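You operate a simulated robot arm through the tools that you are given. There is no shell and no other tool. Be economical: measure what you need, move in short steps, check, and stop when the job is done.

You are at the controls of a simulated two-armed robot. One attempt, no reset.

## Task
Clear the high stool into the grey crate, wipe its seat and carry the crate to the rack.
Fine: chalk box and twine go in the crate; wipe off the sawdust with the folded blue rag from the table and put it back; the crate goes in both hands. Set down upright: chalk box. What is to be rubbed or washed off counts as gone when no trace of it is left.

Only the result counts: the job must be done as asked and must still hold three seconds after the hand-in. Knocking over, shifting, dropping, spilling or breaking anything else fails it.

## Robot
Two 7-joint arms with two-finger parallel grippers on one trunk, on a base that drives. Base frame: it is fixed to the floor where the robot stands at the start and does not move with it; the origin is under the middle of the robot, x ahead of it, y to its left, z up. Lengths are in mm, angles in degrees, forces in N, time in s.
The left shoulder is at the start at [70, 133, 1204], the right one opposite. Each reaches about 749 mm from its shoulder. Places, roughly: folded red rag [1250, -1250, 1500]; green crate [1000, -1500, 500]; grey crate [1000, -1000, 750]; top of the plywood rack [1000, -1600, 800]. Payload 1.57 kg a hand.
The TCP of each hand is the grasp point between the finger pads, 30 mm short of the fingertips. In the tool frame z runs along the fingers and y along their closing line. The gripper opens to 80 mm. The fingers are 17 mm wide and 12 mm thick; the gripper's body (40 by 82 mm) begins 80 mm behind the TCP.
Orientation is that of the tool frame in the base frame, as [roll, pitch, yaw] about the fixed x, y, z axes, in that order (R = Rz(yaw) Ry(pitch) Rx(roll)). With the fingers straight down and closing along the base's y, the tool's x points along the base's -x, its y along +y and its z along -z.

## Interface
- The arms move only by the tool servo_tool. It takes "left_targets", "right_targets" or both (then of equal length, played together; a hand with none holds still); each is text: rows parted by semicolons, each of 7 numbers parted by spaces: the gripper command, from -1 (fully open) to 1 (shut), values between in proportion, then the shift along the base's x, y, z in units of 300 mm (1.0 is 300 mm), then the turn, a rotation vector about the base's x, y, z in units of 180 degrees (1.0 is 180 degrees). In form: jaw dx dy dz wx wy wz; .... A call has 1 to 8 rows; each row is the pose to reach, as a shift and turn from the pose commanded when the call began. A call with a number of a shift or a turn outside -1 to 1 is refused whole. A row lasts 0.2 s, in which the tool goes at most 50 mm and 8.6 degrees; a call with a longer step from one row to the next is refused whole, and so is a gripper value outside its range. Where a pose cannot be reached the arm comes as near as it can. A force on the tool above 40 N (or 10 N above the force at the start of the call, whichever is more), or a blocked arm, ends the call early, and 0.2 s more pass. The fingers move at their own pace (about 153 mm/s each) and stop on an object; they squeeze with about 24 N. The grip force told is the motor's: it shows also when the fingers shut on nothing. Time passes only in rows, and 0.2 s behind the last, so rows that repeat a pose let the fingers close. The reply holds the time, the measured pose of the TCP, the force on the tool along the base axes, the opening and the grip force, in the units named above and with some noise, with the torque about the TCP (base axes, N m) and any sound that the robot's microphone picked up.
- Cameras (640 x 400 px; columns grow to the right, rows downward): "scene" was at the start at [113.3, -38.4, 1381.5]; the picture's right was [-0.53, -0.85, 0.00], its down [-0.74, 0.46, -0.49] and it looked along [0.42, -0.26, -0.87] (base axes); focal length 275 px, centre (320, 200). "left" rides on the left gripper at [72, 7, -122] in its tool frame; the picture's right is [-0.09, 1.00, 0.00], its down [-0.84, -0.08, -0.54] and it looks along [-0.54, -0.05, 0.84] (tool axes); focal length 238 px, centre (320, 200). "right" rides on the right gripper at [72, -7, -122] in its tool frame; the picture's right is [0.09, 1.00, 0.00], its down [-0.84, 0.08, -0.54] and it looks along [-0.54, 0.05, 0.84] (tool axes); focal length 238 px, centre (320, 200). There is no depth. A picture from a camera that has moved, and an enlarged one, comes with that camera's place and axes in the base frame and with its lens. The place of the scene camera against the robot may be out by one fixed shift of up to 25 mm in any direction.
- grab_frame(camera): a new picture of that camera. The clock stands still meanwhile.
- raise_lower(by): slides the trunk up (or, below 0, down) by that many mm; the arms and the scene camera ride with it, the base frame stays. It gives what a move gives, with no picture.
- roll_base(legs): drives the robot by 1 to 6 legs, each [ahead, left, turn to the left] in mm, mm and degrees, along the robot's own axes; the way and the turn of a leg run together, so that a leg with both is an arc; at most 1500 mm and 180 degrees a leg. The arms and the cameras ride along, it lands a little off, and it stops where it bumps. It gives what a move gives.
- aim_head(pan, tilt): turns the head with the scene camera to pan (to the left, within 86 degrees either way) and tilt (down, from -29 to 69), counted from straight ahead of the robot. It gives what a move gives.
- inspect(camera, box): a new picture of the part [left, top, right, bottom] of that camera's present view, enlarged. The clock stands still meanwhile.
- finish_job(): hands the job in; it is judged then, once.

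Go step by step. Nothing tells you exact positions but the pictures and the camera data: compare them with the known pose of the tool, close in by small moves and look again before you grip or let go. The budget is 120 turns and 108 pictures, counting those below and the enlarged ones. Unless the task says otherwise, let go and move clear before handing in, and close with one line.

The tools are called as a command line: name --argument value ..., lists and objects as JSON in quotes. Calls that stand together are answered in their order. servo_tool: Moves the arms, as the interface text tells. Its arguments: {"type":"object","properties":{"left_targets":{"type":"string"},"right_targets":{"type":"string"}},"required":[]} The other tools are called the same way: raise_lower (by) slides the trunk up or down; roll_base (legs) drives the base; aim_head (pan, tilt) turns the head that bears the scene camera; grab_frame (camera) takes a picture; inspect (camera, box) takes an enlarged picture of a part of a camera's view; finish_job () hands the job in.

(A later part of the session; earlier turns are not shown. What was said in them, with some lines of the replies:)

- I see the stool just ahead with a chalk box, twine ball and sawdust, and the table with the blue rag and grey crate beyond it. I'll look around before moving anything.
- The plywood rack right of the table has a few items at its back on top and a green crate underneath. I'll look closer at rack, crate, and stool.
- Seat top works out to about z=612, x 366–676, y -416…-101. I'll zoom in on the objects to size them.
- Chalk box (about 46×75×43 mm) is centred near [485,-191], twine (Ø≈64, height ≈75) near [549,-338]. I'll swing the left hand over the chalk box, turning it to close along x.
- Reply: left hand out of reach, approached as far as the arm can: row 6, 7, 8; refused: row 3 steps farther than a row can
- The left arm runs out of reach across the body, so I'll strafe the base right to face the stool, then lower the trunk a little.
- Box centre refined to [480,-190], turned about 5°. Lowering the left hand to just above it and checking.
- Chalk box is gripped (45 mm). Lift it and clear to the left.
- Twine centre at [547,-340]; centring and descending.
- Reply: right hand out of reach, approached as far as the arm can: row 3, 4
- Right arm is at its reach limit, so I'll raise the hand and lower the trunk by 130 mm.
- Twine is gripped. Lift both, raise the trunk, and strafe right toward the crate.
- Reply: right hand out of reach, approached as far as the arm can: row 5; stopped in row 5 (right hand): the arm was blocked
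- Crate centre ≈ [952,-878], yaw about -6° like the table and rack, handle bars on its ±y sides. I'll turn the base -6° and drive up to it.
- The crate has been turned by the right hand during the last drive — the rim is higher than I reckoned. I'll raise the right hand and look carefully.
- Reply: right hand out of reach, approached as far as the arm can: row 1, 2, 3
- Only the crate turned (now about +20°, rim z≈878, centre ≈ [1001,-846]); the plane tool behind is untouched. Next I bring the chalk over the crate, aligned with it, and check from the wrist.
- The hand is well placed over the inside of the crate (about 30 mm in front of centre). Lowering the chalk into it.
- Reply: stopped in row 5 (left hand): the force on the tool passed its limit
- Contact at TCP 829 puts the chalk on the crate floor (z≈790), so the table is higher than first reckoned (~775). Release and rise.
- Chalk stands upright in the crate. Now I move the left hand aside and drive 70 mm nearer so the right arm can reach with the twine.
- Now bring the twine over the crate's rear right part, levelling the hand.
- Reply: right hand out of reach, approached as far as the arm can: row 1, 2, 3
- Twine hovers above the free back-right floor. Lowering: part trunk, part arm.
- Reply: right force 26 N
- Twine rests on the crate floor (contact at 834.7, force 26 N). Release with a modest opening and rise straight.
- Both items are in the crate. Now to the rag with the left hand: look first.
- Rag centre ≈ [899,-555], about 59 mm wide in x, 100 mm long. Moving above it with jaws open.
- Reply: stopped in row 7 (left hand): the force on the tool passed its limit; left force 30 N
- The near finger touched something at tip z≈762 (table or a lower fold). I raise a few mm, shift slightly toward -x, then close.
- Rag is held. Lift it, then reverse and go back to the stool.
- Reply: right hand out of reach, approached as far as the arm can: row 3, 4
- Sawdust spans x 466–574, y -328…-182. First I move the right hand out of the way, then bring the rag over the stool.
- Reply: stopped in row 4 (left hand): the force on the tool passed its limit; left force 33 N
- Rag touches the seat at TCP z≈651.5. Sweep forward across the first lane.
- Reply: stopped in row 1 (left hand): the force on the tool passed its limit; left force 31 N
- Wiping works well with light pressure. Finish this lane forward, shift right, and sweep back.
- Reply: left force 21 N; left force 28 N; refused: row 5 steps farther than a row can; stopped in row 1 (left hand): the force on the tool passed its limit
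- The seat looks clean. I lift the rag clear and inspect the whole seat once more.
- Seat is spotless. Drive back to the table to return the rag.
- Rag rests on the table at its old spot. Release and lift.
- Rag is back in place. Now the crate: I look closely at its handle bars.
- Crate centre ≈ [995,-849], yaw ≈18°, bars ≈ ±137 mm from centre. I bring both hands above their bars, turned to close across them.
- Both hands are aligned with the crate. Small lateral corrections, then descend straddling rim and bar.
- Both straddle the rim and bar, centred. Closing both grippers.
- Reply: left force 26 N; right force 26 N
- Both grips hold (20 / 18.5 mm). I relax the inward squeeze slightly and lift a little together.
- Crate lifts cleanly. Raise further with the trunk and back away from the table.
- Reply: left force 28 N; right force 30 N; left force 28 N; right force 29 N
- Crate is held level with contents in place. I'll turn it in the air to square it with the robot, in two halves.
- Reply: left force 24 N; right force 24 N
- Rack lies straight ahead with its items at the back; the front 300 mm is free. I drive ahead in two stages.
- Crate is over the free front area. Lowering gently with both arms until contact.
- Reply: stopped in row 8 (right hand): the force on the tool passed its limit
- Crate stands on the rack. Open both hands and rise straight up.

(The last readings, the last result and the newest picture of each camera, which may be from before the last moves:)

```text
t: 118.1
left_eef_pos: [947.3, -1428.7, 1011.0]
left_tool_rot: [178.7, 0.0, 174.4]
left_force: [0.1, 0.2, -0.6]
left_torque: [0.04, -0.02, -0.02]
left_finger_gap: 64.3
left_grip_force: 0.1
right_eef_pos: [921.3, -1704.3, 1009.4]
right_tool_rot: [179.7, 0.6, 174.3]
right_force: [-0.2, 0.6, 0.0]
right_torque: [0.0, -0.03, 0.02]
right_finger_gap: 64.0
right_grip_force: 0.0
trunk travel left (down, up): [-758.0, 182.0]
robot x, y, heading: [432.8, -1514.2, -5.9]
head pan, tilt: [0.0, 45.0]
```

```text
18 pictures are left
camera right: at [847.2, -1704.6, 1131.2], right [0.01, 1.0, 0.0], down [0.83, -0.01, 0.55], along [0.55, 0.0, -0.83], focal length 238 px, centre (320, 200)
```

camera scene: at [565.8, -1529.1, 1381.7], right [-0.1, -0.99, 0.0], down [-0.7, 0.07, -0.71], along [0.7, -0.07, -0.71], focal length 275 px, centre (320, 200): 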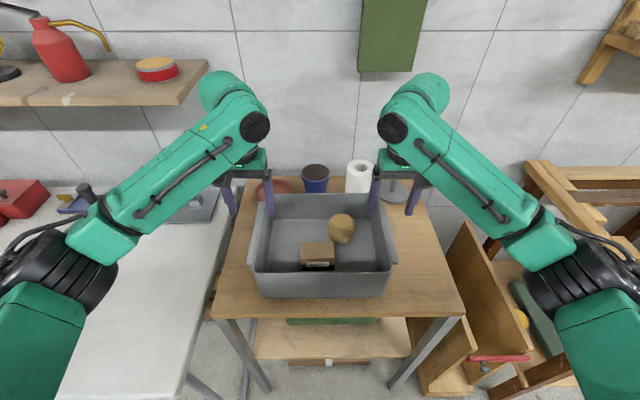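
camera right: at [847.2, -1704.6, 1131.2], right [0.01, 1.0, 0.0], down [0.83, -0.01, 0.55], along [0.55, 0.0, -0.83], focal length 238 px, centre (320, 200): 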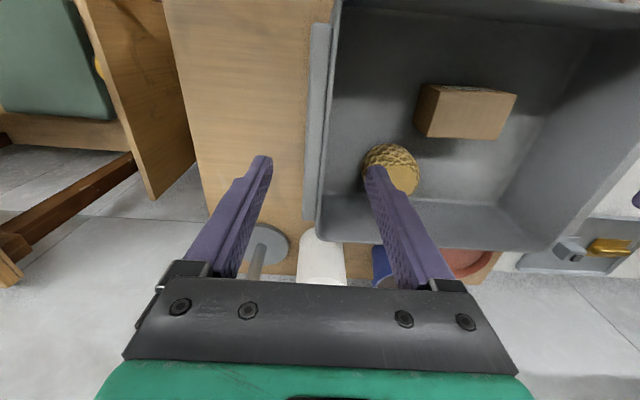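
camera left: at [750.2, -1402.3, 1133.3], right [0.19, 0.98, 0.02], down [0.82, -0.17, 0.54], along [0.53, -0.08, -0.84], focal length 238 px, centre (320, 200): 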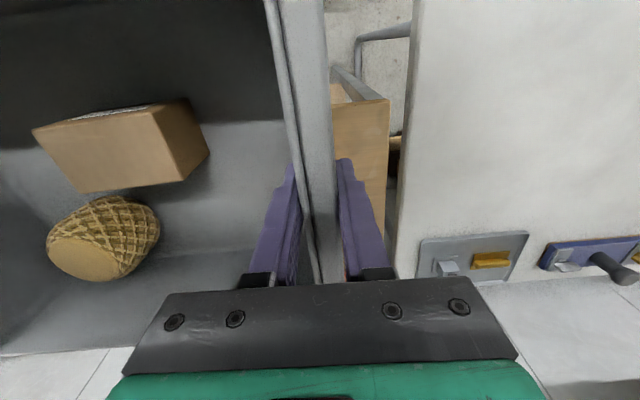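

The crate stands on the rack with chalk upright and twine inside. I back the robot clear and take a final look.

roll_base --legs '[[-350, 0, 0]]'

aim_head --pan 20 --tilt 35

grab_frame --camera "scene"

```text
t: 120.4
left_eef_pos: [603.9, -1397.5, 1010.9]
left_tool_rot: [178.6, -0.2, 173.7]
left_force: [0.5, -0.1, 0.0]
left_torque: [0.0, -0.04, -0.01]
left_finger_gap: 64.0
left_grip_force: 0.1
right_eef_pos: [573.9, -1674.0, 1007.2]
right_tool_rot: [179.7, 0.5, 173.7]
right_force: [0.3, -0.3, 0.5]
right_torque: [-0.01, -0.02, -0.01]
right_finger_gap: 63.9
right_grip_force: 0.1
trunk travel left (down, up): [-758.0, 182.0]
robot x, y, heading: [84.5, -1479.6, -6.4]
head pan, tilt: [0.0, 45.0]
```

```text
t: 121.2
left_eef_pos: [603.2, -1397.6, 1011.8]
left_tool_rot: [178.6, 0.0, 173.8]
left_force: [0.5, 0.0, -0.3]
left_torque: [-0.02, 0.07, -0.02]
left_finger_gap: 64.0
left_grip_force: 0.1
right_eef_pos: [574.3, -1673.9, 1008.2]
right_tool_rot: [179.8, 0.6, 173.6]
right_force: [0.1, 0.0, 0.5]
right_torque: [0.03, 0.01, -0.01]
right_finger_gap: 64.1
right_grip_force: 0.1
trunk travel left (down, up): [-758.0, 182.0]
robot x, y, heading: [85.7, -1477.7, -6.4]
head pan, tilt: [20.0, 35.0]
```

```text
17 pictures are left
camera scene: at [225.2, -1464.4, 1396.5], right [0.24, -0.97, 0.0], down [-0.56, -0.14, -0.82], along [0.8, 0.19, -0.57], focal length 275 px, centre (320, 200)
```

scene: 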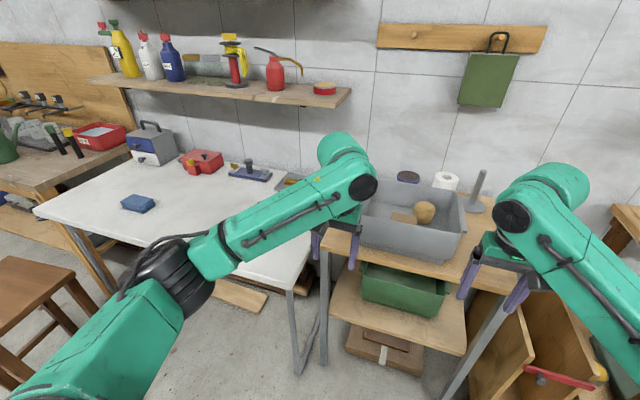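

Everything is in place: crate on the rack with its contents, rag on the table, stool seat clean, all else undisturbed. Handing in.

finish_job

```text
The job is handed in.
```

The job is done and handed in. The chalk box (upright) and twine are in the grey crate on the rack, the stool seat shows no trace of sawdust, and the folded blue rag is back on the table; my right hand knocked the crate about 25° round on the table on the way, but it touched nothing else.
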